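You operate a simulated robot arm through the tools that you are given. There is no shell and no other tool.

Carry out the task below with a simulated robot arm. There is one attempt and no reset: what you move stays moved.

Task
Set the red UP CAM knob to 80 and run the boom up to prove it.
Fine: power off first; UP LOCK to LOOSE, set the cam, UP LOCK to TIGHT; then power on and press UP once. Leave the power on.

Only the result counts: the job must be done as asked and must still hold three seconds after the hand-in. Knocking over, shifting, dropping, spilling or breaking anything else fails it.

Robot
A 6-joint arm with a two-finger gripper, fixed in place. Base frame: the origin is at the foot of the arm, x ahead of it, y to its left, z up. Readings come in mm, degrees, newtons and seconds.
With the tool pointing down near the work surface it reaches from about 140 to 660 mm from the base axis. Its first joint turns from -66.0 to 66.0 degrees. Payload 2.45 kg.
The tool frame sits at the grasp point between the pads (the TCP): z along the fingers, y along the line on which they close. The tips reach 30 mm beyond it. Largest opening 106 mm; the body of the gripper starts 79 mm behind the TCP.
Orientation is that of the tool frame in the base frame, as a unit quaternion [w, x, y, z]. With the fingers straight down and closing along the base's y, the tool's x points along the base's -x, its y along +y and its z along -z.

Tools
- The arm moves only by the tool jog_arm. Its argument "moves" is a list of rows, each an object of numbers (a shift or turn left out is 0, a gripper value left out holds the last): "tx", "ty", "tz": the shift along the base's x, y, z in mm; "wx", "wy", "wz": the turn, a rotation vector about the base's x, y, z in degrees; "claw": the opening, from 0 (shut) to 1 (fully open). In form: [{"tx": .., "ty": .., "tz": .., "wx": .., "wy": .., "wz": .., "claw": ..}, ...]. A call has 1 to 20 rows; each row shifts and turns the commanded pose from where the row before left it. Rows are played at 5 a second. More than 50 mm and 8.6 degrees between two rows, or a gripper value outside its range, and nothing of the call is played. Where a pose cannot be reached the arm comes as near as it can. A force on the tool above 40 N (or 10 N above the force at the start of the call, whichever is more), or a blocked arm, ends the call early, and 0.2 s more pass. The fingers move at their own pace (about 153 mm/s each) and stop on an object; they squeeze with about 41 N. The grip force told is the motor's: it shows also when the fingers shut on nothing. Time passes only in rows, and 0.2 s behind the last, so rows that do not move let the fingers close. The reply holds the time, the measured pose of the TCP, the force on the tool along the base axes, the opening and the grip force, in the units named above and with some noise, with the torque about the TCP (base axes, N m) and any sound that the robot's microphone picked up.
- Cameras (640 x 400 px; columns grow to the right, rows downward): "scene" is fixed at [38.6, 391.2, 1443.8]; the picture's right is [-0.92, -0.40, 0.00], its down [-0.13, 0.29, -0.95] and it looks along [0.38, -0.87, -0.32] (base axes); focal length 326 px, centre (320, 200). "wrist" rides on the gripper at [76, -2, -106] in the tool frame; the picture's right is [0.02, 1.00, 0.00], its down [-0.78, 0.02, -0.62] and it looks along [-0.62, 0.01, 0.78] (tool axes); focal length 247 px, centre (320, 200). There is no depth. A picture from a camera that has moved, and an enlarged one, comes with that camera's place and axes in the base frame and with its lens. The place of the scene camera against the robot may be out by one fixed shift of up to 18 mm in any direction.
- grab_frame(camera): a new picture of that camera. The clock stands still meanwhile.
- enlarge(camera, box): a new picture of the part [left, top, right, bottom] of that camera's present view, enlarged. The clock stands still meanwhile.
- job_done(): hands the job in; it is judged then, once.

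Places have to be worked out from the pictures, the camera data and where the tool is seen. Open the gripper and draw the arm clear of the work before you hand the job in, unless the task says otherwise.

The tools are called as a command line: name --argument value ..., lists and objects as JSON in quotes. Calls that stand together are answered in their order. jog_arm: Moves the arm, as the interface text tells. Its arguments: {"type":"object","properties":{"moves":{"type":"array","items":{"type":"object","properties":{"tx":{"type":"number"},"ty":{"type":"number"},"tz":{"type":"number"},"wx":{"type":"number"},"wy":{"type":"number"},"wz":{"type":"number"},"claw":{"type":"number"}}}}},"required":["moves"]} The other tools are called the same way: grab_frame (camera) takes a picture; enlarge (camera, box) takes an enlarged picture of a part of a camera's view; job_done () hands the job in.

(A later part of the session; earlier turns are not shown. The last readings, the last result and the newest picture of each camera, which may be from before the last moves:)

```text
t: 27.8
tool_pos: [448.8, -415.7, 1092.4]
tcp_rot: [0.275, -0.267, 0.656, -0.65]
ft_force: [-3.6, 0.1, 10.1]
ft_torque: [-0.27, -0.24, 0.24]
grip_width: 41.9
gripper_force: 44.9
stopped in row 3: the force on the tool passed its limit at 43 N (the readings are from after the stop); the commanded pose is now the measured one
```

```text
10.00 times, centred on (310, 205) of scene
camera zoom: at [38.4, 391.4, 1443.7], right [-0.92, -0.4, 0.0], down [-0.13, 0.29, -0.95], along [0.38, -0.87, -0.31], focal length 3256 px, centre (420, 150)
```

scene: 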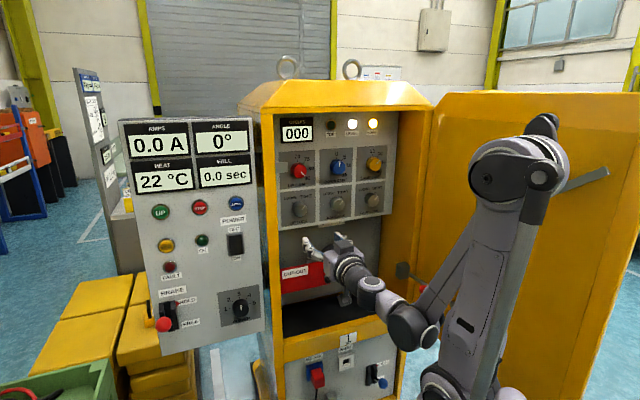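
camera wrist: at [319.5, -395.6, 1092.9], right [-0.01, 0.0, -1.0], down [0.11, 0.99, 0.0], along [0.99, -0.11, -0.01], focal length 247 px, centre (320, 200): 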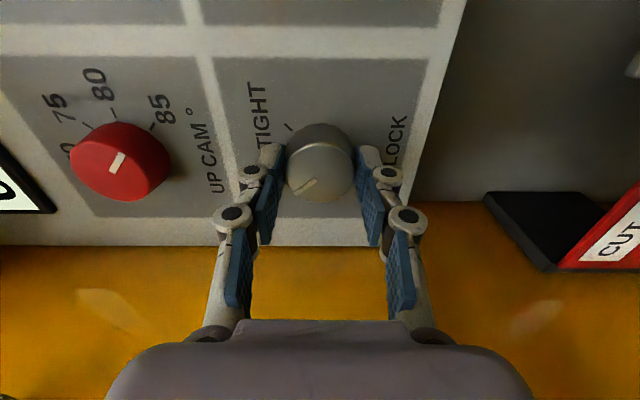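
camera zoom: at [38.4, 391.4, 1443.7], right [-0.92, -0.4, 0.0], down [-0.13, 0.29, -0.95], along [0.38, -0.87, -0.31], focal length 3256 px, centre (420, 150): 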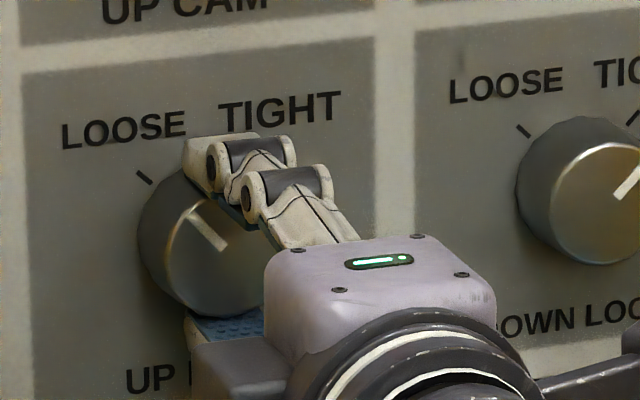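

The pointer matches the LOOSE tick. I open the fingers and back straight out ~45 mm to confirm.

jog_arm --moves '[{"claw": 0.68}, {}, {"tx": -8, "ty": 8}, {"tx": -12, "ty": 12}, {"tx": -12, "ty": 12}, {}]'

grab_frame --camera "wrist"

enlarge --camera "scene" --box '[250, 140, 410, 260]'

```text
t: 29.2
tool_pos: [416.1, -383.8, 1092.4]
tcp_rot: [0.275, -0.267, 0.657, -0.649]
ft_force: [-0.1, -1.0, -0.3]
ft_torque: [0.01, 0.01, 0.0]
grip_width: 72.0
gripper_force: 0.2
```

```text
taken
camera wrist: at [286.7, -363.5, 1093.4], right [-0.01, 0.0, -1.0], down [0.11, 0.99, 0.0], along [0.99, -0.11, -0.01], focal length 247 px, centre (320, 200)
```

wrist: 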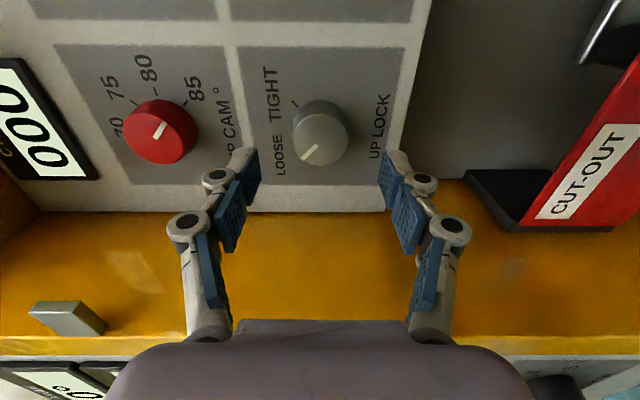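

```text
3.33 times, centred on (330, 200) of scene
camera zoom: at [38.6, 391.2, 1443.8], right [-0.92, -0.4, 0.0], down [-0.13, 0.29, -0.95], along [0.38, -0.87, -0.32], focal length 1085 px, centre (287, 200)
```

zoom: 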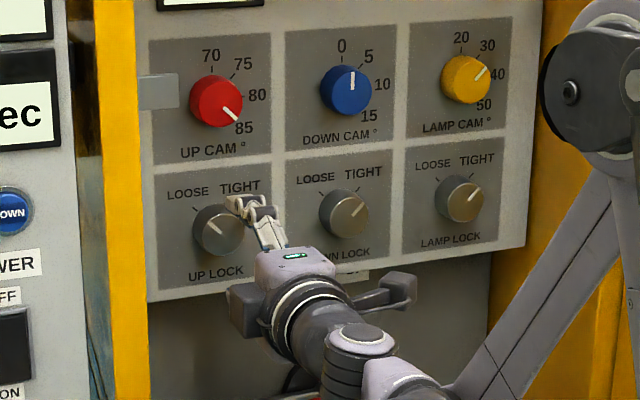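

UP LOCK shows LOOSE. I zoom to confirm and read UP CAM from this side viewpoint.

enlarge --camera "wrist" --box '[80, 40, 240, 200]'

enlarge --camera "scene" --box '[280, 150, 350, 230]'

enlarge --camera "wrist" --box '[240, 60, 400, 220]'

```text
2.50 times, centred on (160, 120) of wrist
camera zoom: at [286.7, -363.5, 1093.4], right [-0.01, 0.0, -1.0], down [0.11, 0.99, 0.0], along [0.99, -0.11, -0.01], focal length 617 px, centre (720, 400)
```

zoom: 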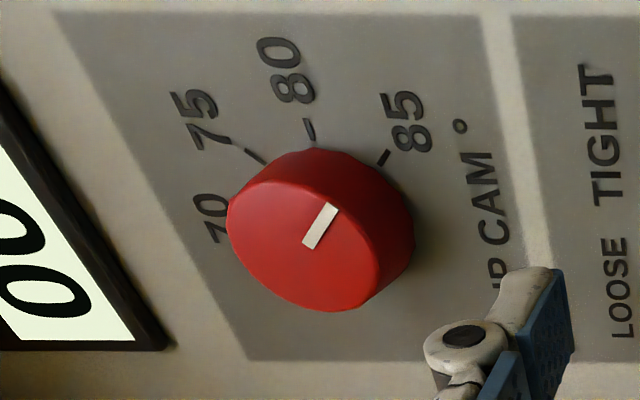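

```text
5.00 times, centred on (315, 190) of scene
camera zoom: at [38.6, 391.2, 1443.8], right [-0.92, -0.4, 0.0], down [-0.13, 0.29, -0.95], along [0.38, -0.87, -0.32], focal length 1628 px, centre (345, 250)
```

zoom: 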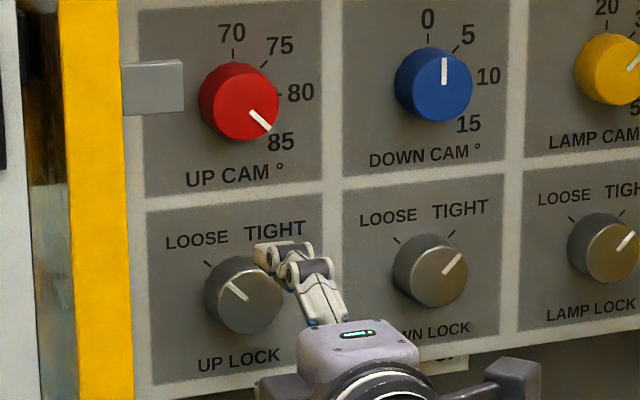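

```text
2.50 times, centred on (320, 140) of wrist
camera zoom: at [286.7, -363.5, 1093.4], right [-0.01, 0.0, -1.0], down [0.11, 0.99, 0.0], along [0.99, -0.11, -0.01], focal length 617 px, centre (320, 350)
```

zoom: 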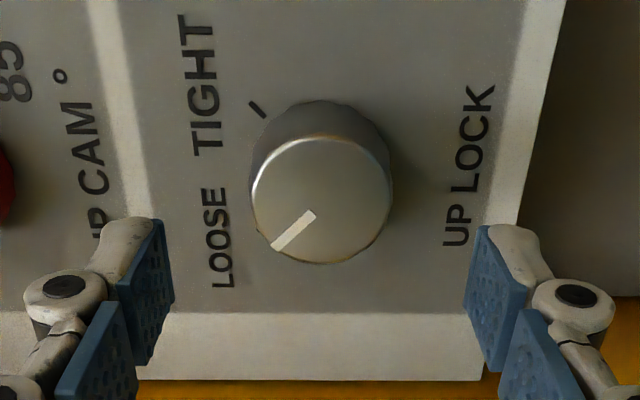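

UP LOCK is clearly at LOOSE. Next is UP CAM (u≈-22.5, z≈1214, face n≈-627). There is a dark box on the gripper opposite the camera, so I look at it and at the latch tab closely to choose a twist range that clears the tab.

enlarge --camera "scene" --box '[280, 200, 380, 280]'

enlarge --camera "wrist" --box '[0, 270, 160, 370]'

enlarge --camera "scene" --box '[265, 140, 315, 180]'

```text
5.00 times, centred on (330, 240) of scene
camera zoom: at [38.6, 391.2, 1443.8], right [-0.92, -0.4, 0.0], down [-0.13, 0.29, -0.95], along [0.38, -0.87, -0.32], focal length 1628 px, centre (270, 0)
```

zoom: 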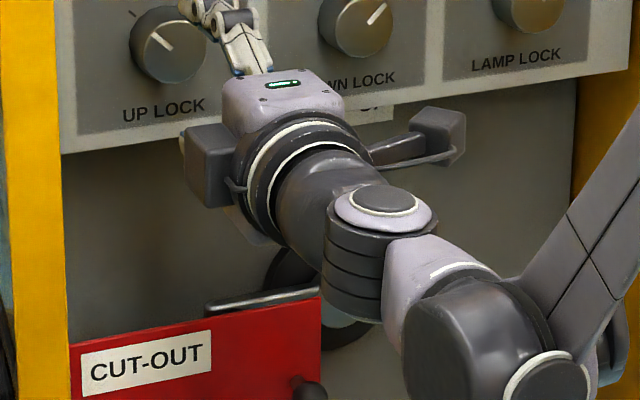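

```text
4.00 times, centred on (80, 320) of wrist
camera zoom: at [286.7, -363.5, 1093.4], right [-0.01, 0.0, -1.0], down [0.11, 0.99, 0.0], along [0.99, -0.11, -0.01], focal length 988 px, centre (1280, -280)
```

zoom: 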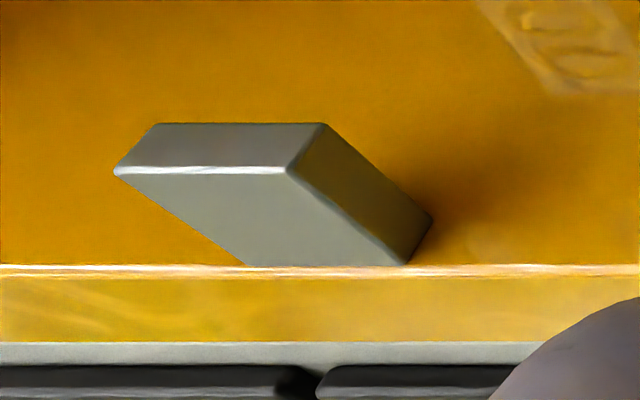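

```text
10.00 times, centred on (290, 160) of scene
camera zoom: at [38.6, 391.2, 1443.8], right [-0.92, -0.4, 0.0], down [-0.13, 0.29, -0.95], along [0.38, -0.87, -0.32], focal length 3256 px, centre (620, 600)
```

zoom: 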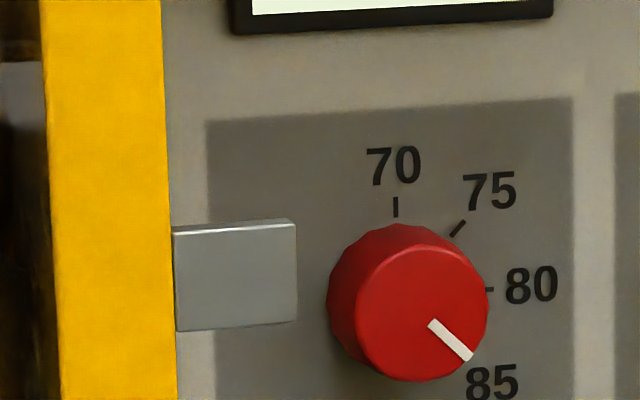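

The tab sits behind n≈-534, while the gripper's dark box would stay around n≈-517 or nearer, so starting with the camera at lower-right (jaws upper-right/lower-left) and twisting anticlockwise to camera-right keeps everything clear. I raise to UP CAM while rolling the tool 45° clockwise.

jog_arm --moves '[{"tz": 20.3, "wx": 5.303, "wy": -5.303}, {"tz": 20.3, "wx": 5.303, "wy": -5.303}, {"tz": 20.3, "wx": 5.303, "wy": -5.303}, {"tz": 20.3, "wx": 5.303, "wy": -5.303}, {"tz": 20.3, "wx": 5.303, "wy": -5.303}, {"tz": 20.3, "wx": 5.303, "wy": -5.303}, {}]'

grab_frame --camera "wrist"

enlarge --camera "wrist" --box '[220, 70, 420, 230]'

enlarge --camera "scene" --box '[250, 110, 410, 230]'

```text
t: 30.8
tool_pos: [418.5, -383.4, 1214.9]
tcp_rot: [0.504, 0.003, 0.708, -0.495]
ft_force: [0.6, 0.0, -0.5]
ft_torque: [0.01, -0.01, 0.0]
grip_width: 72.0
gripper_force: 0.2
```

```text
taken
camera wrist: at [304.4, -348.2, 1160.6], right [0.49, 0.5, -0.71], down [-0.05, 0.83, 0.55], along [0.87, -0.24, 0.44], focal length 247 px, centre (320, 200)
```

wrist: 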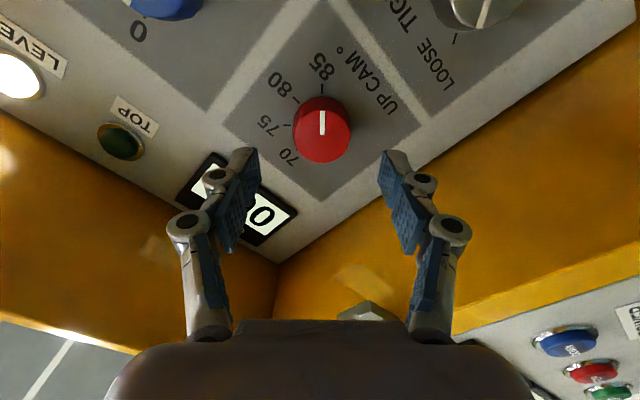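

```text
2.50 times, centred on (320, 150) of wrist
camera zoom: at [304.4, -348.2, 1160.6], right [0.49, 0.5, -0.71], down [-0.05, 0.83, 0.55], along [0.87, -0.24, 0.44], focal length 617 px, centre (320, 325)
```

zoom: 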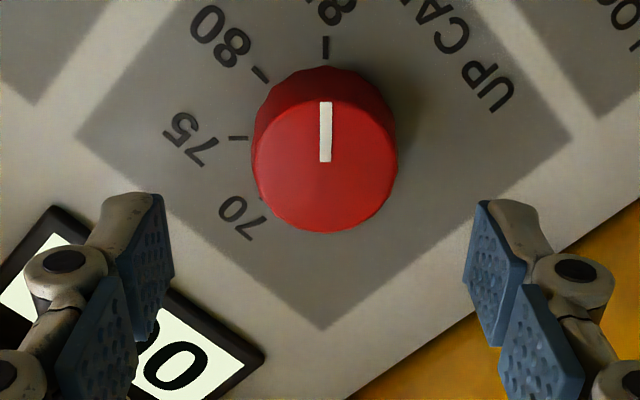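

```text
3.33 times, centred on (330, 170) of scene
camera zoom: at [38.6, 391.2, 1443.8], right [-0.92, -0.4, 0.0], down [-0.13, 0.29, -0.95], along [0.38, -0.87, -0.32], focal length 1085 px, centre (287, 300)
```

zoom: 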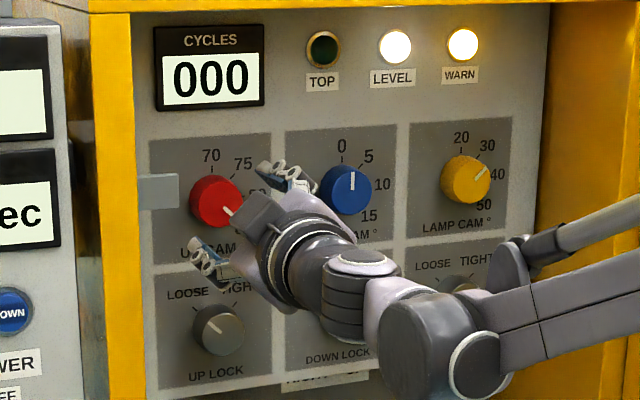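

The pointer sits at the 85 tick. I estimate the knob at u≈-23, z≈1212.4, slightly lower-right of my axis. I trim 1 mm each way and advance ~36 mm so the tips just straddle the knob, then look again.

jog_arm --moves '[{"tx": -0.7, "ty": -0.7, "tz": -1}, {"tx": 9, "ty": -9}, {"tx": 9, "ty": -9}, {"tx": 7.5, "ty": -7.5}, {}]'

enlarge --camera "wrist" --box '[220, 90, 420, 250]'

enlarge --camera "scene" --box '[265, 130, 345, 200]'

```text
t: 32.0
tool_pos: [441.9, -409.7, 1213.4]
tcp_rot: [0.504, 0.003, 0.707, -0.495]
ft_force: [-0.6, 0.0, -1.2]
ft_torque: [-0.01, 0.0, -0.05]
grip_width: 72.2
gripper_force: 0.1
```

```text
2.50 times, centred on (320, 170) of wrist
camera zoom: at [328.1, -375.1, 1158.7], right [0.49, 0.5, -0.71], down [-0.05, 0.83, 0.55], along [0.87, -0.24, 0.43], focal length 617 px, centre (320, 275)
```

zoom: 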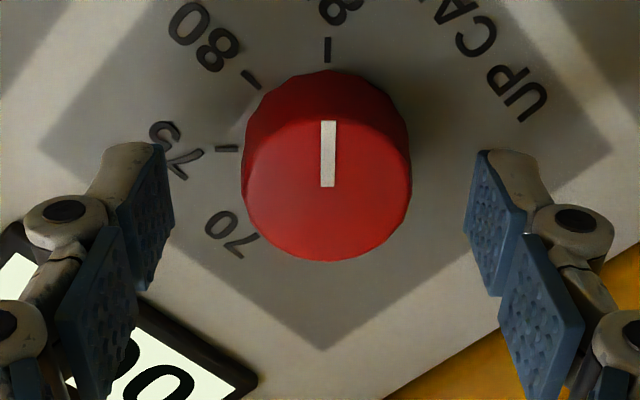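

```text
5.71 times, centred on (305, 165) of scene
camera zoom: at [38.6, 391.2, 1443.8], right [-0.92, -0.4, 0.0], down [-0.13, 0.29, -0.95], along [0.38, -0.87, -0.32], focal length 1861 px, centre (406, 400)
```

zoom: 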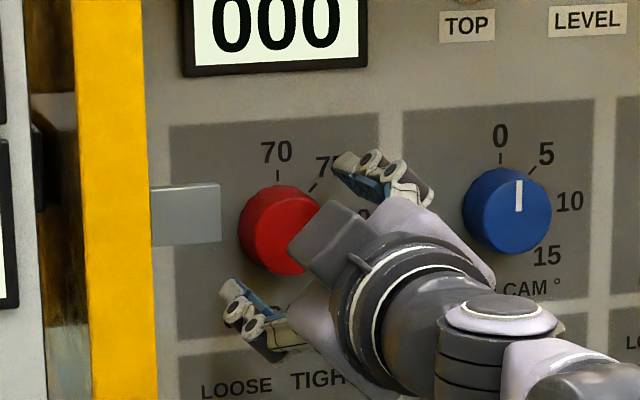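

The knob is about 1 mm toward the lower jaw. I trim ~1 mm down, advance 5 mm, and close on it.

jog_arm --moves '[{"tx": 0.25, "ty": 0.25, "tz": -1.0}, {"tx": 3.6, "ty": -3.6}, {"claw": 0.45}, {"claw": 0.4}, {"claw": 0.37}, {"claw": 0.0}, {}, {}]'

enlarge --camera "wrist" --box '[220, 90, 420, 250]'

```text
t: 33.8
tool_pos: [447.0, -412.3, 1211.9]
tcp_rot: [0.505, 0.002, 0.708, -0.494]
ft_force: [1.7, 7.0, -17.8]
ft_torque: [0.21, 0.35, 0.27]
grip_width: 41.4
gripper_force: 45.1
```

```text
2.50 times, centred on (320, 170) of wrist
camera zoom: at [332.3, -377.5, 1157.9], right [0.49, 0.5, -0.71], down [-0.05, 0.83, 0.55], along [0.87, -0.24, 0.43], focal length 617 px, centre (320, 275)
```

zoom: 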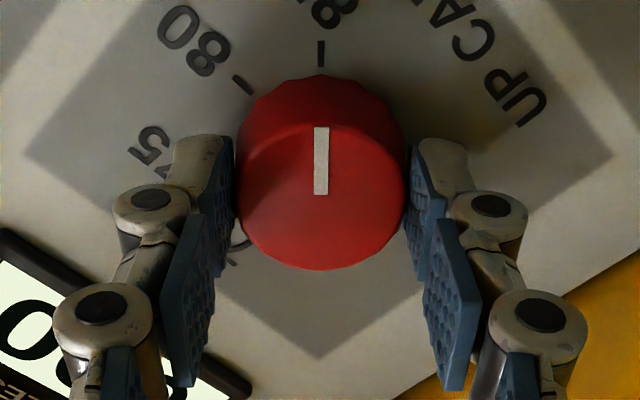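

Gripped; there's a 17 N load along the jaws, so I trim ~0.3 mm down and then twist anticlockwise 12°.

jog_arm --moves '[{"tx": 0.08, "ty": 0.08, "tz": -0.3}, {"wx": -2.83, "wy": 2.83}, {"wx": -2.83, "wy": 2.83}, {"wx": -2.83, "wy": 2.83}]'

```text
t: 34.8
tool_pos: [446.8, -412.6, 1212.8]
tcp_rot: [0.449, -0.071, 0.704, -0.545]
ft_force: [-0.2, 9.8, -12.3]
ft_torque: [0.2, 0.14, 0.64]
grip_width: 41.3
gripper_force: 46.0
```

Forces modest. I continue with a tiny trim.

jog_arm --moves '[{"tx": 0.05, "ty": 0.1, "tz": -0.2, "wx": -2.83, "wy": 2.83}, {"wx": -2.83, "wy": 2.83}, {"wx": -2.83, "wy": 2.83}, {"wx": -2.83, "wy": 2.83}]'

enlarge --camera "wrist" --box '[220, 90, 420, 250]'

enlarge --camera "scene" --box '[265, 130, 345, 200]'

```text
t: 35.8
tool_pos: [445.9, -412.4, 1212.5]
tcp_rot: [0.368, -0.169, 0.688, -0.602]
ft_force: [6.7, 12.4, 13.2]
ft_torque: [-0.17, -0.22, -0.32]
grip_width: 41.3
gripper_force: 44.9
```

```text
2.50 times, centred on (320, 170) of wrist
camera zoom: at [319.0, -390.9, 1190.4], right [0.2, 0.2, -0.96], down [0.09, 0.97, 0.22], along [0.98, -0.13, 0.17], focal length 617 px, centre (320, 275)
```

zoom: 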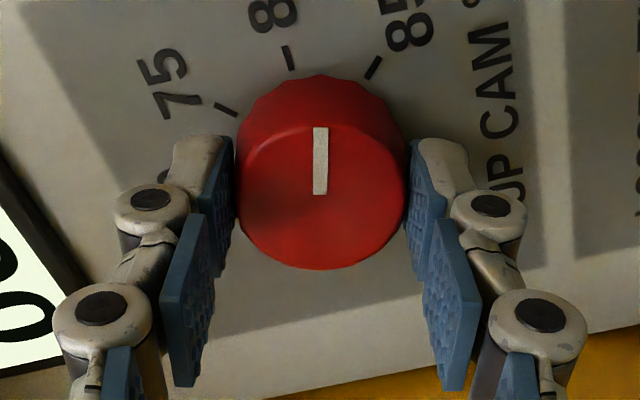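

```text
5.71 times, centred on (305, 165) of scene
camera zoom: at [38.7, 391.8, 1443.6], right [-0.92, -0.4, 0.0], down [-0.13, 0.29, -0.95], along [0.38, -0.87, -0.31], focal length 1861 px, centre (406, 400)
```

zoom: 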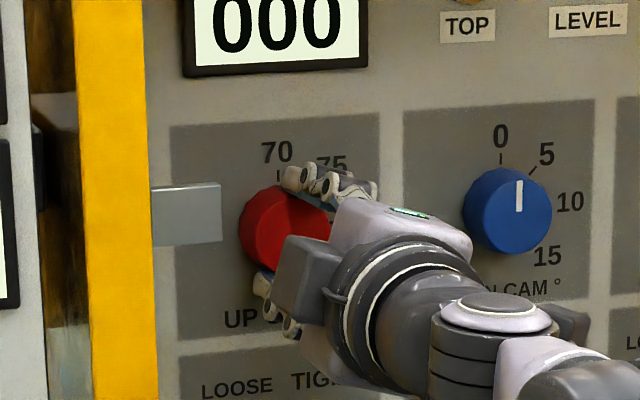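

The view rotates with the knob: the 80 tick is moving toward the pointer line (28° done). I continue 12° with a small trim.

jog_arm --moves '[{"tx": 0.12, "ty": 0.12, "tz": 0.15, "wx": -2.83, "wy": 2.83}, {"wx": -2.83, "wy": 2.83}, {"wx": -2.83, "wy": 2.83}, {}]'

enlarge --camera "wrist" --box '[220, 90, 420, 250]'

```text
t: 36.8
tool_pos: [446.3, -413.2, 1211.3]
tcp_rot: [0.302, -0.24, 0.667, -0.637]
ft_force: [6.1, 3.4, 23.3]
ft_torque: [-0.49, -0.5, 0.58]
grip_width: 41.6
gripper_force: 45.3
```

```text
2.50 times, centred on (320, 170) of wrist
camera zoom: at [317.1, -392.7, 1206.2], right [0.05, 0.06, -1.0], down [0.11, 0.99, 0.06], along [0.99, -0.11, 0.04], focal length 617 px, centre (320, 275)
```

zoom: 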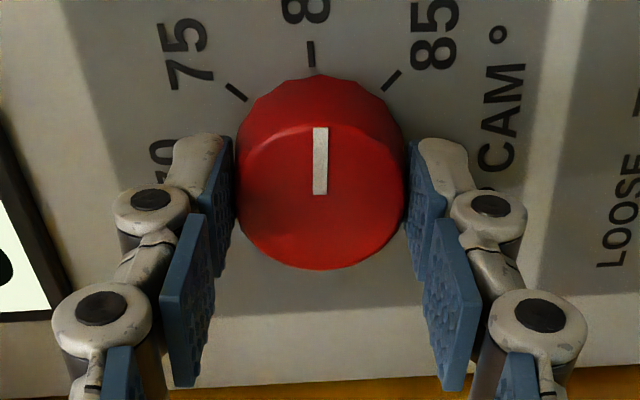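

80 tick is ~5° short of the pointer line. I lift 0.3 mm to unload and turn 4.8° more.

jog_arm --moves '[{"tz": 0.3}, {"wx": -1.7, "wy": 1.7}, {"wx": -1.7, "wy": 1.7}, {}]'

enlarge --camera "wrist" --box '[270, 70, 370, 190]'

```text
t: 37.8
tool_pos: [446.3, -412.5, 1212.1]
tcp_rot: [0.276, -0.267, 0.656, -0.649]
ft_force: [5.4, -0.1, 29.6]
ft_torque: [-0.6, -0.67, 0.74]
grip_width: 41.7
gripper_force: 45.2
```

```text
3.33 times, centred on (320, 130) of wrist
camera zoom: at [317.0, -392.6, 1212.7], right [-0.01, 0.0, -1.0], down [0.11, 0.99, 0.0], along [0.99, -0.11, -0.01], focal length 823 px, centre (320, 433)
```

zoom: 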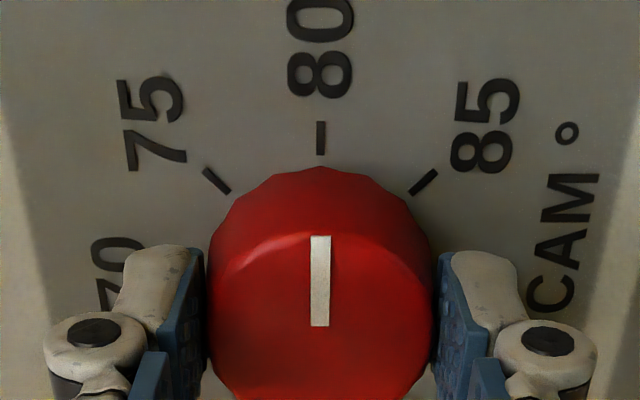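

The pointer lines up with the 80 tick. I unload the vertical force a little, open the fingers and back out, then verify.

jog_arm --moves '[{"tz": 0.4}, {}]'

```text
t: 38.4
tool_pos: [445.6, -412.9, 1212.9]
tcp_rot: [0.275, -0.267, 0.656, -0.65]
ft_force: [4.9, 4.0, 24.2]
ft_torque: [-0.43, -0.46, -0.53]
grip_width: 41.5
gripper_force: 45.1
```

Good enough; I release and back straight out 45 mm.

jog_arm --moves '[{"claw": 0.5}, {"claw": 0.68}, {}, {"tx": -8, "ty": 8}, {"tx": -12, "ty": 12}, {"tx": -12, "ty": 12}, {}]'

enlarge --camera "wrist" --box '[220, 50, 420, 210]'

enlarge --camera "scene" --box '[265, 130, 345, 220]'

```text
t: 40.0
tool_pos: [413.7, -379.7, 1212.4]
tcp_rot: [0.276, -0.266, 0.657, -0.649]
ft_force: [0.1, -0.2, -0.6]
ft_torque: [-0.02, 0.03, 0.0]
grip_width: 72.1
gripper_force: 0.1
```

```text
2.50 times, centred on (320, 130) of wrist
camera zoom: at [284.7, -361.0, 1213.0], right [-0.01, 0.0, -1.0], down [0.11, 0.99, 0.0], along [0.99, -0.11, -0.01], focal length 617 px, centre (320, 375)
```

zoom: 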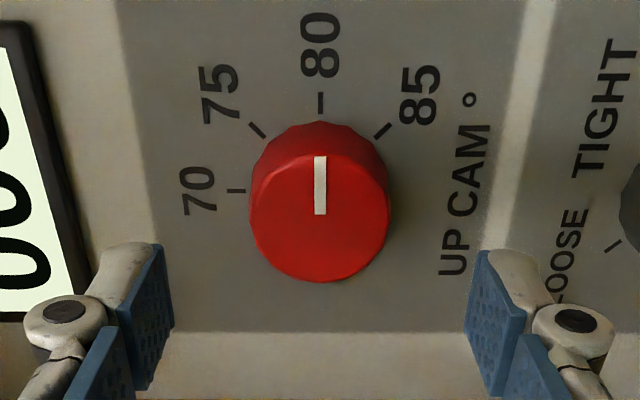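

```text
4.44 times, centred on (305, 175) of scene
camera zoom: at [38.6, 391.2, 1443.8], right [-0.92, -0.4, 0.0], down [-0.13, 0.29, -0.95], along [0.38, -0.87, -0.32], focal length 1447 px, centre (387, 311)
```

zoom: 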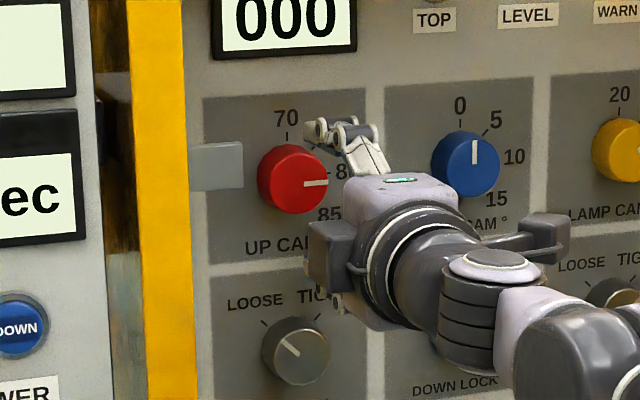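

UP CAM reads exactly 80 after release. Now I go down to UP LOCK (still LOOSE) with the same camera-right roll, to twist it clockwise back to TIGHT.

jog_arm --moves '[{"tz": -20}, {"tz": -20}, {"tz": -20}, {"tz": -20}, {"tz": -20}, {"tz": -20, "tx": 2.4, "ty": -2.4}, {}]'

enlarge --camera "wrist" --box '[240, 60, 400, 220]'

```text
t: 41.6
tool_pos: [416.0, -384.1, 1091.3]
tcp_rot: [0.275, -0.267, 0.657, -0.649]
ft_force: [0.7, 0.0, -0.2]
ft_torque: [-0.01, 0.01, 0.02]
grip_width: 72.2
gripper_force: 0.2
```

```text
2.50 times, centred on (320, 140) of wrist
camera zoom: at [287.1, -363.8, 1092.5], right [-0.01, 0.0, -1.0], down [0.11, 0.99, 0.0], along [0.99, -0.11, -0.01], focal length 617 px, centre (320, 350)
```

zoom: 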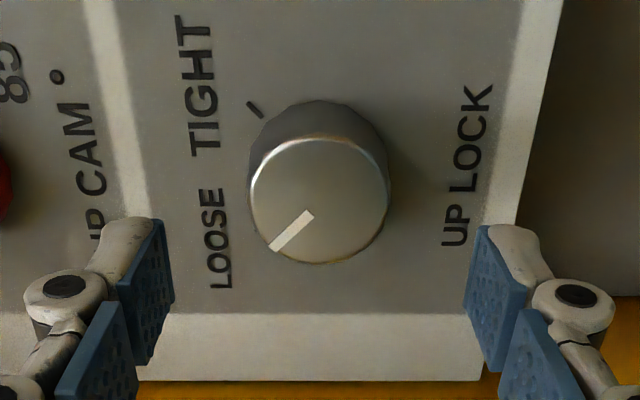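

The picture matches the earlier aligned view but ~1 mm low. I raise 1 mm, advance 44 mm and close on the knob.

jog_arm --moves '[{"tz": 1.0}, {"tx": 11, "ty": -11}, {"tx": 11, "ty": -11}, {"tx": 9.3, "ty": -9.3}, {"claw": 0.45}, {"claw": 0.4}, {"claw": 0.37}, {"claw": 0.0}, {}, {}]'

enlarge --camera "wrist" --box '[220, 80, 420, 240]'

```text
t: 43.7
tool_pos: [446.9, -415.4, 1092.5]
tcp_rot: [0.277, -0.266, 0.657, -0.649]
ft_force: [3.6, -2.6, -12.4]
ft_torque: [0.26, 0.32, -0.02]
grip_width: 41.8
gripper_force: 44.9
stopped in row 10: the force on the tool passed its limit at 41 N (the readings are from after the stop); the commanded pose is now the measured one
```

```text
2.50 times, centred on (320, 160) of wrist
camera zoom: at [316.7, -395.4, 1092.8], right [-0.01, 0.0, -1.0], down [0.11, 0.99, 0.0], along [0.99, -0.11, -0.01], focal length 617 px, centre (320, 300)
```

zoom: 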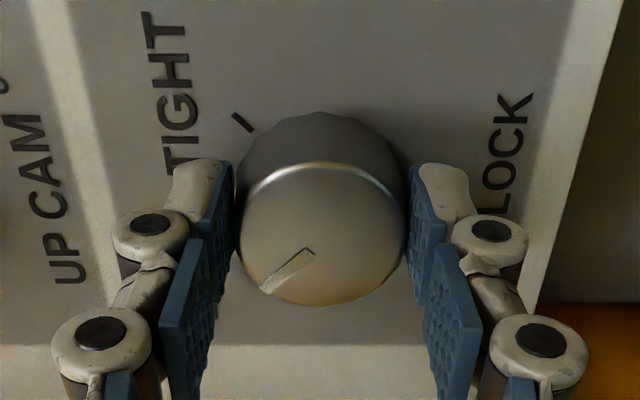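

Gripped. I lower 0.25 mm to balance and begin the clockwise twist, 12° first.

jog_arm --moves '[{"tz": -0.25}, {"wx": 2.83, "wy": -2.83}, {"wx": 2.83, "wy": -2.83}, {"wx": 2.83, "wy": -2.83}]'

```text
t: 44.7
tool_pos: [445.9, -414.6, 1092.6]
tcp_rot: [0.343, -0.197, 0.681, -0.616]
ft_force: [0.3, 3.7, -27.8]
ft_torque: [0.55, 0.64, -0.27]
grip_width: 41.8
gripper_force: 44.7
```

Tool is being pushed down 28 N; I lower 0.4 mm and continue.

jog_arm --moves '[{"tz": -0.4}, {"wx": 2.83, "wy": -2.83}, {"wx": 2.83, "wy": -2.83}, {"wx": 2.83, "wy": -2.83}]'

```text
t: 45.2
tool_pos: [447.0, -416.4, 1091.9]
tcp_rot: [0.352, -0.186, 0.684, -0.611]
ft_force: [4.0, -2.1, -10.7]
ft_torque: [0.28, 0.28, -0.15]
grip_width: 41.8
gripper_force: 44.9
stopped in row 2: the force on the tool passed its limit at 42 N (the readings are from after the stop); the commanded pose is now the measured one
```

The growing vertical load fits my axis being ~2 mm right of the knob axis (readings give u≈-22 versus -24 on the first twist). I open slightly, shift 2 mm left, and regrip.

jog_arm --moves '[{"claw": 0.55}, {}, {"tx": 1.4, "ty": 1.4}, {}]'

enlarge --camera "wrist" --box '[220, 80, 420, 240]'

```text
t: 46.2
tool_pos: [447.3, -414.5, 1091.5]
tcp_rot: [0.353, -0.185, 0.684, -0.612]
ft_force: [0.0, 0.9, 0.5]
ft_torque: [-0.03, 0.0, 0.01]
grip_width: 58.4
gripper_force: 0.0
```

```text
2.50 times, centred on (320, 160) of wrist
camera zoom: at [318.6, -392.4, 1073.3], right [0.16, 0.17, -0.97], down [0.1, 0.98, 0.19], along [0.98, -0.12, 0.14], focal length 617 px, centre (320, 300)
```

zoom: 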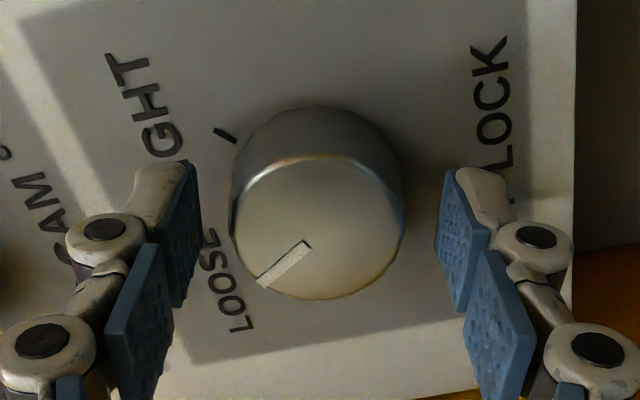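

Centred between the pads; a further 0.5 mm left is suggested. I apply it and close again.

jog_arm --moves '[{"tx": 0.35, "ty": 0.35, "tz": 0.1}, {"claw": 0.42}, {"claw": 0.38}, {"claw": 0.0}, {}]'

```text
t: 47.4
tool_pos: [447.3, -413.2, 1091.3]
tcp_rot: [0.352, -0.186, 0.684, -0.611]
ft_force: [-0.3, 0.2, 9.1]
ft_torque: [-0.15, -0.2, -0.06]
grip_width: 41.7
gripper_force: 44.9
```

Grip is nearly balanced. I continue the clockwise twist, 12° at a time.

jog_arm --moves '[{"tz": 0.15}, {"wx": 2.83, "wy": -2.83}, {"wx": 2.83, "wy": -2.83}, {"wx": 2.83, "wy": -2.83}]'

```text
t: 48.4
tool_pos: [447.8, -414.4, 1092.0]
tcp_rot: [0.415, -0.112, 0.699, -0.571]
ft_force: [-0.6, -3.0, 24.6]
ft_torque: [-0.38, -0.42, -0.32]
grip_width: 41.7
gripper_force: 44.8
```

Tool is pushed up 25 N; I raise 0.4 mm and continue.

jog_arm --moves '[{"tz": 0.4}, {"wx": 2.83, "wy": -2.83}, {"wx": 2.83, "wy": -2.83}]'

```text
t: 49.2
tool_pos: [448.2, -413.8, 1090.9]
tcp_rot: [0.455, -0.064, 0.705, -0.54]
ft_force: [3.3, -5.3, -24.3]
ft_torque: [0.39, 0.41, -0.06]
grip_width: 41.7
gripper_force: 44.4
```

Now slightly high; I lower 0.25 mm and continue 8°.

jog_arm --moves '[{"tz": -0.25}, {"wx": 2.83, "wy": -2.83}, {"wx": 2.83, "wy": -2.83}]'

```text
t: 50.0
tool_pos: [448.7, -413.1, 1091.3]
tcp_rot: [0.491, -0.014, 0.708, -0.507]
ft_force: [4.7, -4.7, -25.6]
ft_torque: [0.52, 0.54, -0.11]
grip_width: 41.9
gripper_force: 45.0
```

About 46° turned. I lower 0.3 mm and carry on.

jog_arm --moves '[{"tz": -0.3}, {"wx": 2.83, "wy": -2.83}, {"wx": 2.83, "wy": -2.83}, {"wx": 2.83, "wy": -2.83}]'

enlarge --camera "scene" --box '[280, 160, 350, 240]'

```text
t: 51.0
tool_pos: [447.2, -413.2, 1091.0]
tcp_rot: [0.542, 0.059, 0.705, -0.453]
ft_force: [5.1, -1.1, -38.7]
ft_torque: [0.83, 0.86, -0.48]
grip_width: 41.7
gripper_force: 44.9
```

```text
5.00 times, centred on (315, 200) of scene
camera zoom: at [39.4, 390.6, 1443.9], right [-0.92, -0.4, 0.0], down [-0.13, 0.29, -0.95], along [0.38, -0.87, -0.32], focal length 1628 px, centre (345, 200)
```

zoom: 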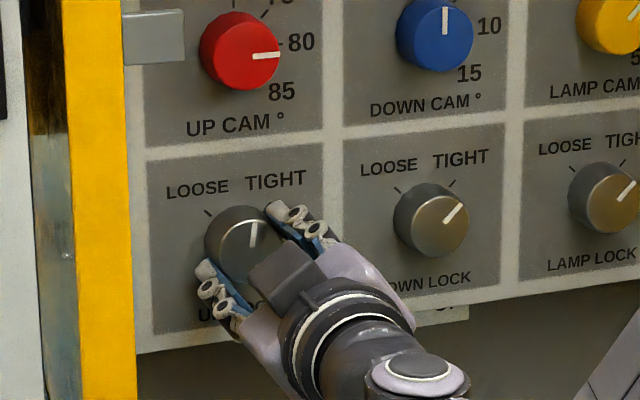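

I lower 0.5 mm and shift 0.4 mm left to unload, then read.

jog_arm --moves '[{"tz": -0.4, "tx": 0.2, "ty": 0.2}, {"tz": -0.2, "tx": 0.1, "ty": 0.1}]'

```text
t: 51.6
tool_pos: [446.4, -413.2, 1090.3]
tcp_rot: [0.541, 0.057, 0.706, -0.454]
ft_force: [3.7, -0.2, -28.3]
ft_torque: [0.46, 0.51, 0.46]
grip_width: 41.6
gripper_force: 45.4
```

jog_arm --moves '[{"tz": -0.4}, {}]'

```text
t: 52.2
tool_pos: [448.9, -412.9, 1090.7]
tcp_rot: [0.542, 0.059, 0.705, -0.453]
ft_force: [1.1, 9.8, -10.9]
ft_torque: [0.37, 0.37, -0.18]
grip_width: 41.7
gripper_force: 44.9
```

The load is down to about 15 N. I continue clockwise 8° at a time.

jog_arm --moves '[{"tz": -0.1, "wx": 2.83, "wy": -2.83}, {"wx": 2.83, "wy": -2.83}]'

```text
t: 52.8
tool_pos: [448.0, -413.8, 1091.5]
tcp_rot: [0.572, 0.107, 0.699, -0.415]
ft_force: [-6.0, 17.3, -4.2]
ft_torque: [0.09, 0.09, 0.37]
grip_width: 41.5
gripper_force: 45.2
```

Fine; slight outward trim and continue.

jog_arm --moves '[{"tx": -0.1, "ty": 0.3, "wx": 2.83, "wy": -2.83}, {"wx": 2.83, "wy": -2.83}]'

```text
t: 53.4
tool_pos: [448.2, -413.2, 1090.6]
tcp_rot: [0.6, 0.157, 0.689, -0.374]
ft_force: [-2.9, 14.7, -10.5]
ft_torque: [0.01, 0.08, 0.55]
grip_width: 41.6
gripper_force: 45.2
```

jog_arm --moves '[{"tx": 0.0, "ty": 0.2, "tz": -0.15, "wx": 2.83, "wy": -2.83}, {"wx": 2.83, "wy": -2.83}]'

enlarge --camera "scene" --box '[280, 160, 350, 240]'

enlarge --camera "wrist" --box '[220, 80, 420, 240]'

```text
t: 54.0
tool_pos: [447.9, -413.6, 1092.0]
tcp_rot: [0.624, 0.205, 0.676, -0.332]
ft_force: [-7.3, 12.3, -11.8]
ft_torque: [0.17, 0.18, 0.69]
grip_width: 41.6
gripper_force: 44.8
```

```text
5.00 times, centred on (315, 200) of scene
camera zoom: at [38.6, 391.4, 1443.7], right [-0.92, -0.4, 0.0], down [-0.13, 0.29, -0.95], along [0.38, -0.87, -0.31], focal length 1628 px, centre (345, 200)
```

zoom: 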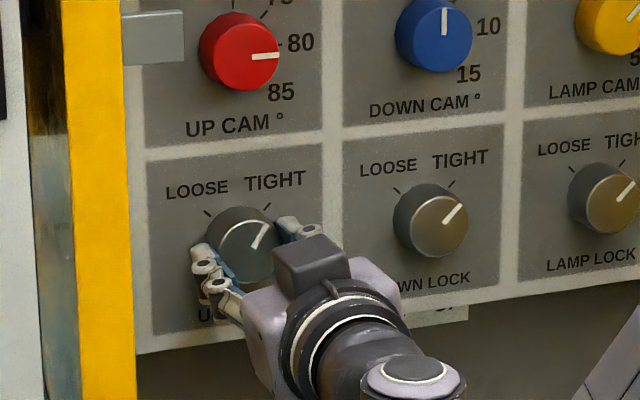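

```text
2.50 times, centred on (320, 160) of wrist
camera zoom: at [360.6, -350.7, 1016.0], right [0.69, 0.69, -0.21], down [-0.32, 0.56, 0.76], along [0.65, -0.46, 0.61], focal length 617 px, centre (320, 300)
```

zoom: 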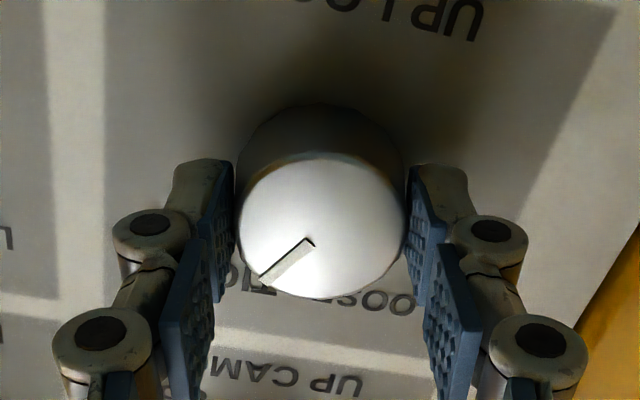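

About 12° remain. I continue with small trims.

jog_arm --moves '[{"tx": 0.0, "ty": 0.2, "tz": -0.15, "wx": 2.83, "wy": -2.83}, {"wx": 2.83, "wy": -2.83}]'

```text
t: 54.6
tool_pos: [447.9, -411.7, 1091.4]
tcp_rot: [0.647, 0.251, 0.66, -0.287]
ft_force: [-6.3, 12.0, -8.3]
ft_torque: [0.23, 0.23, -0.19]
grip_width: 41.4
gripper_force: 45.0
```

About 3° remain. One more 4° step, then inspect.

jog_arm --moves '[{"wx": 1.41, "wy": -1.41}, {"wx": 1.41, "wy": -1.41}, {}]'

enlarge --camera "scene" --box '[280, 160, 350, 240]'

enlarge --camera "wrist" --box '[220, 80, 420, 240]'

```text
t: 55.4
tool_pos: [447.8, -412.2, 1089.5]
tcp_rot: [0.656, 0.275, 0.651, -0.264]
ft_force: [-5.9, 4.2, -21.0]
ft_torque: [0.35, 0.35, 0.17]
grip_width: 41.7
gripper_force: 44.6
```

```text
5.00 times, centred on (315, 200) of scene
camera zoom: at [38.8, 391.0, 1443.8], right [-0.92, -0.4, 0.0], down [-0.13, 0.29, -0.95], along [0.38, -0.87, -0.32], focal length 1628 px, centre (345, 200)
```

zoom: 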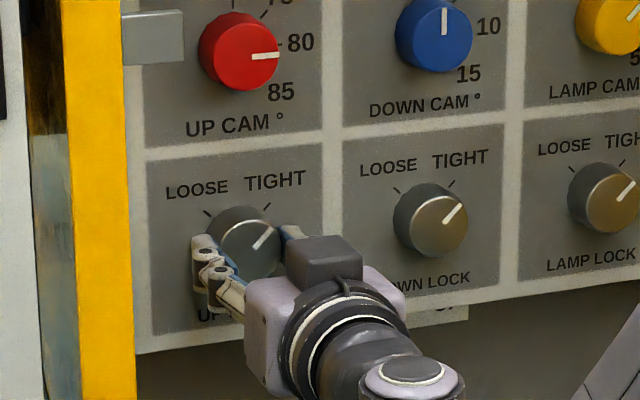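

```text
2.50 times, centred on (320, 160) of wrist
camera zoom: at [372.1, -339.2, 1014.2], right [0.71, 0.71, -0.01], down [-0.44, 0.44, 0.78], along [0.56, -0.55, 0.62], focal length 617 px, centre (320, 300)
```

zoom: 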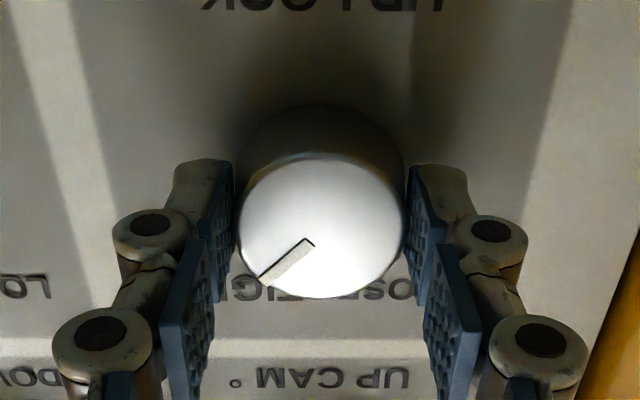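

The pointer is near TIGHT but ~3° short of its original angle. I lower 0.2 mm and turn 4–5° more.

jog_arm --moves '[{"tz": -0.25}, {"wx": 1.41, "wy": -1.41}, {"wx": 1.41, "wy": -1.41}, {"wx": 0.71, "wy": -0.71}, {}]'

enlarge --camera "scene" --box '[280, 160, 350, 240]'

```text
t: 56.6
tool_pos: [447.6, -414.1, 1091.0]
tcp_rot: [0.667, 0.301, 0.639, -0.237]
ft_force: [0.8, -2.0, 6.7]
ft_torque: [-0.52, 0.34, -0.03]
grip_width: 41.5
gripper_force: 44.8
```

```text
5.00 times, centred on (315, 200) of scene
camera zoom: at [38.6, 391.2, 1443.8], right [-0.92, -0.4, 0.0], down [-0.13, 0.29, -0.95], along [0.38, -0.87, -0.32], focal length 1628 px, centre (345, 200)
```

zoom: 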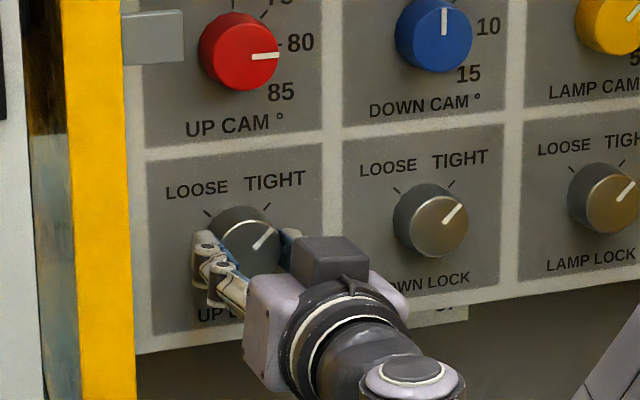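

The twist torque (~0.6 N·m) now shows the knob against its TIGHT stop. I release and back out to check.

jog_arm --moves '[{"claw": 0.5}, {"claw": 0.68}, {}, {"tx": -8, "ty": 8}, {"tx": -12, "ty": 12}, {"tx": -12, "ty": 12}, {"tx": -14, "ty": 14}, {"tx": -14, "ty": 14}, {"tx": -14, "ty": 14}, {}]'

grab_frame --camera "wrist"

enlarge --camera "scene" --box '[270, 130, 400, 230]'

enlarge --camera "wrist" --box '[240, 30, 400, 190]'

```text
t: 58.8
tool_pos: [374.6, -338.3, 1090.1]
tcp_rot: [0.667, 0.302, 0.639, -0.236]
ft_force: [0.2, -0.1, 0.1]
ft_torque: [-0.01, -0.01, -0.01]
grip_width: 72.4
gripper_force: 0.1
```

```text
taken
camera wrist: at [303.3, -260.6, 1014.2], right [0.7, 0.71, 0.08], down [-0.49, 0.39, 0.78], along [0.52, -0.59, 0.62], focal length 247 px, centre (320, 200)
```

wrist: 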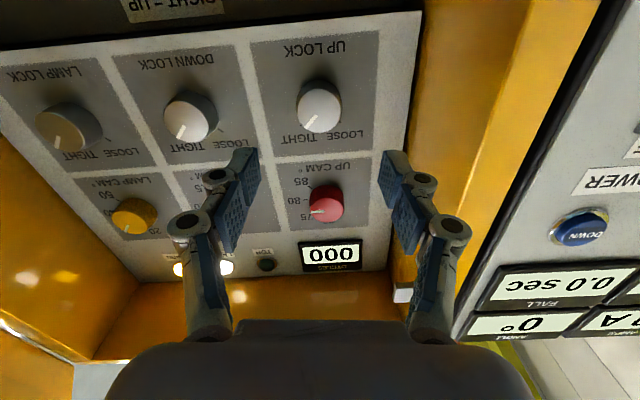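

```text
4.00 times, centred on (335, 180) of scene
camera zoom: at [38.6, 391.2, 1443.8], right [-0.92, -0.4, 0.0], down [-0.13, 0.29, -0.95], along [0.38, -0.87, -0.32], focal length 1302 px, centre (260, 280)
```

zoom: 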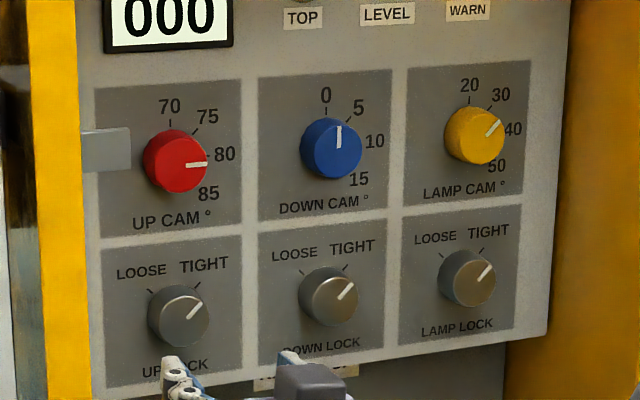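

```text
2.50 times, centred on (320, 110) of wrist
camera zoom: at [303.3, -260.6, 1014.2], right [0.7, 0.71, 0.08], down [-0.49, 0.39, 0.78], along [0.52, -0.59, 0.62], focal length 617 px, centre (320, 425)
```

zoom: 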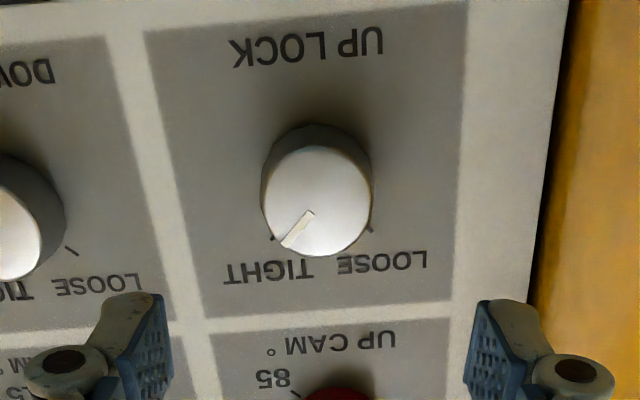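

UP LOCK points to TIGHT and UP CAM to 80. I zoom further to be sure UP LOCK is fully home compared with its untouched neighbours.

enlarge --camera "scene" --box '[280, 185, 360, 225]'

enlarge --camera "wrist" --box '[280, 70, 360, 150]'

enlarge --camera "wrist" --box '[150, 80, 230, 160]'

```text
8.00 times, centred on (320, 205) of scene
camera zoom: at [38.6, 391.2, 1443.8], right [-0.92, -0.4, 0.0], down [-0.13, 0.29, -0.95], along [0.38, -0.87, -0.32], focal length 2605 px, centre (320, 160)
```

zoom: 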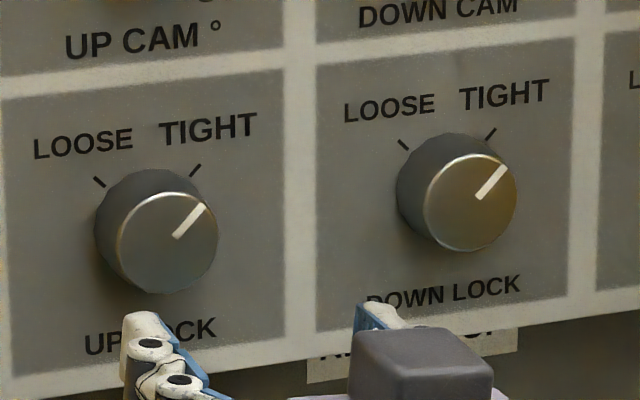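

```text
5.00 times, centred on (320, 110) of wrist
camera zoom: at [303.3, -260.6, 1014.2], right [0.7, 0.71, 0.08], down [-0.49, 0.39, 0.78], along [0.52, -0.59, 0.62], focal length 1235 px, centre (320, 650)
```

zoom: 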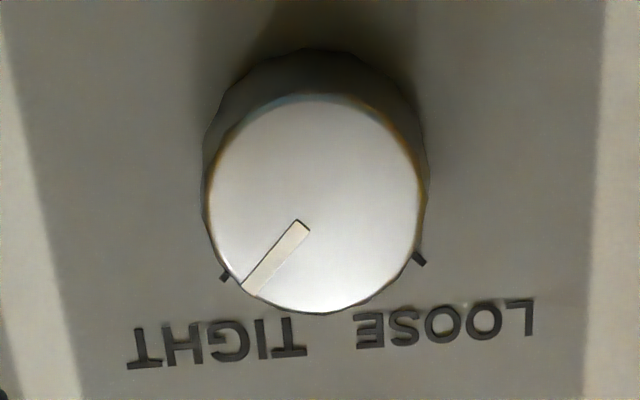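

```text
5.00 times, centred on (190, 120) of wrist
camera zoom: at [303.3, -260.6, 1014.2], right [0.7, 0.71, 0.08], down [-0.49, 0.39, 0.78], along [0.52, -0.59, 0.62], focal length 1235 px, centre (970, 600)
```

zoom: 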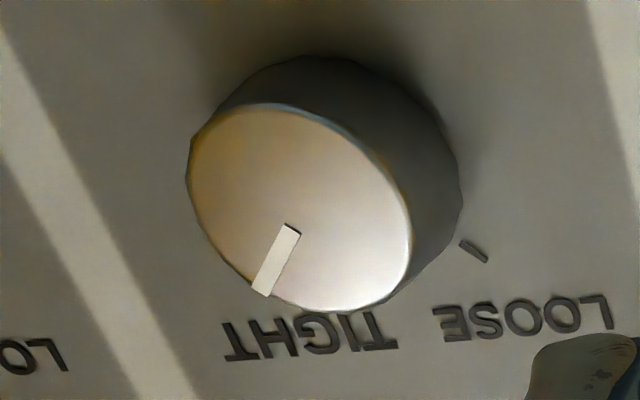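

UP LOCK matches its TIGHT neighbours. Now I retreat, restore the roll, close the fingers and travel to POWER, aiming at the lower (ON) half.

jog_arm --moves '[{"tx": -15, "ty": 15, "wx": -2.3, "wy": 2.3}, {"tx": -15, "ty": 15, "wx": -2.3, "wy": 2.3}, {"tx": -15, "ty": 15, "claw": 0.0}, {"tx": -13, "ty": 13}, {"tx": 20, "ty": 20, "tz": -7}, {"tx": 20, "ty": 20, "tz": -7}, {"tx": 20, "ty": 20, "tz": -7}, {"tx": 20, "ty": 20, "tz": -7}, {"tx": 20, "ty": 20, "tz": -7}, {"tx": 20, "ty": 20, "tz": -7}, {"tx": 20, "ty": 20, "tz": -5}, {"tx": 10, "ty": 10}, {}]'

grab_frame --camera "wrist"

grab_frame --camera "scene"

```text
t: 61.6
tool_pos: [466.8, -131.6, 1048.3]
tcp_rot: [0.653, 0.266, 0.655, -0.273]
ft_force: [0.7, -0.4, -0.1]
ft_torque: [-0.03, 0.0, 0.02]
grip_width: 0.2
gripper_force: 28.5
out of reach, approached as far as the arm can: row 9
```

```text
taken
camera wrist: at [389.3, -59.5, 970.8], right [0.7, 0.71, -0.03], down [-0.42, 0.46, 0.78], along [0.57, -0.54, 0.62], focal length 247 px, centre (320, 200)
```

wrist: 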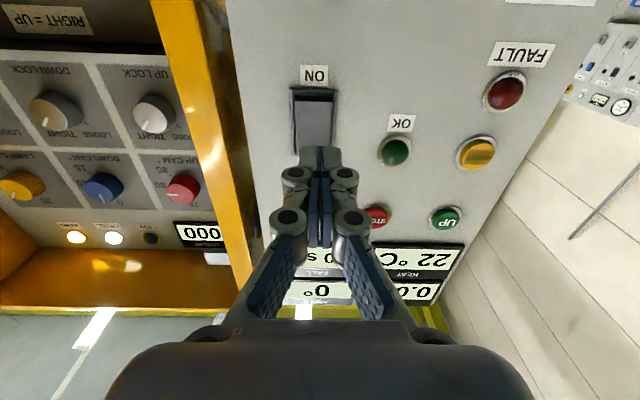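

```text
taken
```

scene: 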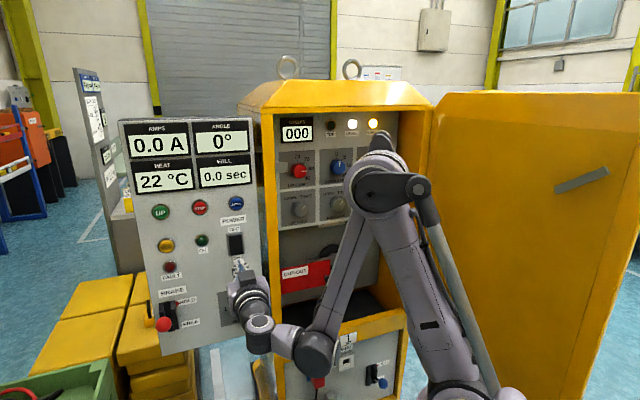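

Standing in front of POWER. I zoom to check alignment with the ON half.

enlarge --camera "wrist" --box '[260, 50, 420, 210]'

enlarge --camera "scene" --box '[200, 210, 280, 290]'

```text
2.50 times, centred on (340, 130) of wrist
camera zoom: at [389.3, -59.5, 970.8], right [0.7, 0.71, -0.03], down [-0.42, 0.46, 0.78], along [0.57, -0.54, 0.62], focal length 617 px, centre (270, 375)
```

zoom: 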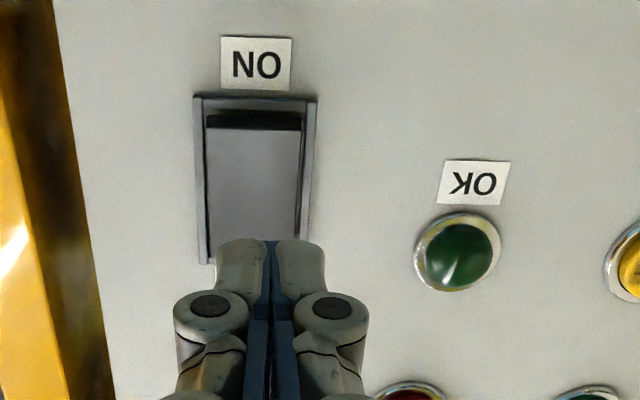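

```text
5.00 times, centred on (240, 250) of scene
camera zoom: at [38.6, 391.2, 1443.8], right [-0.92, -0.4, 0.0], down [-0.13, 0.29, -0.95], along [0.38, -0.87, -0.32], focal length 1628 px, centre (720, -50)
```

zoom: 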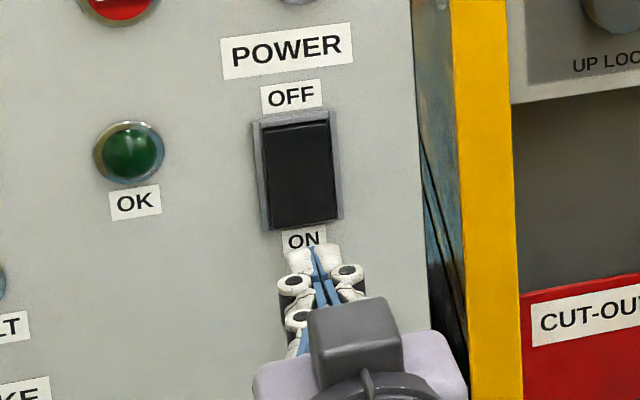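

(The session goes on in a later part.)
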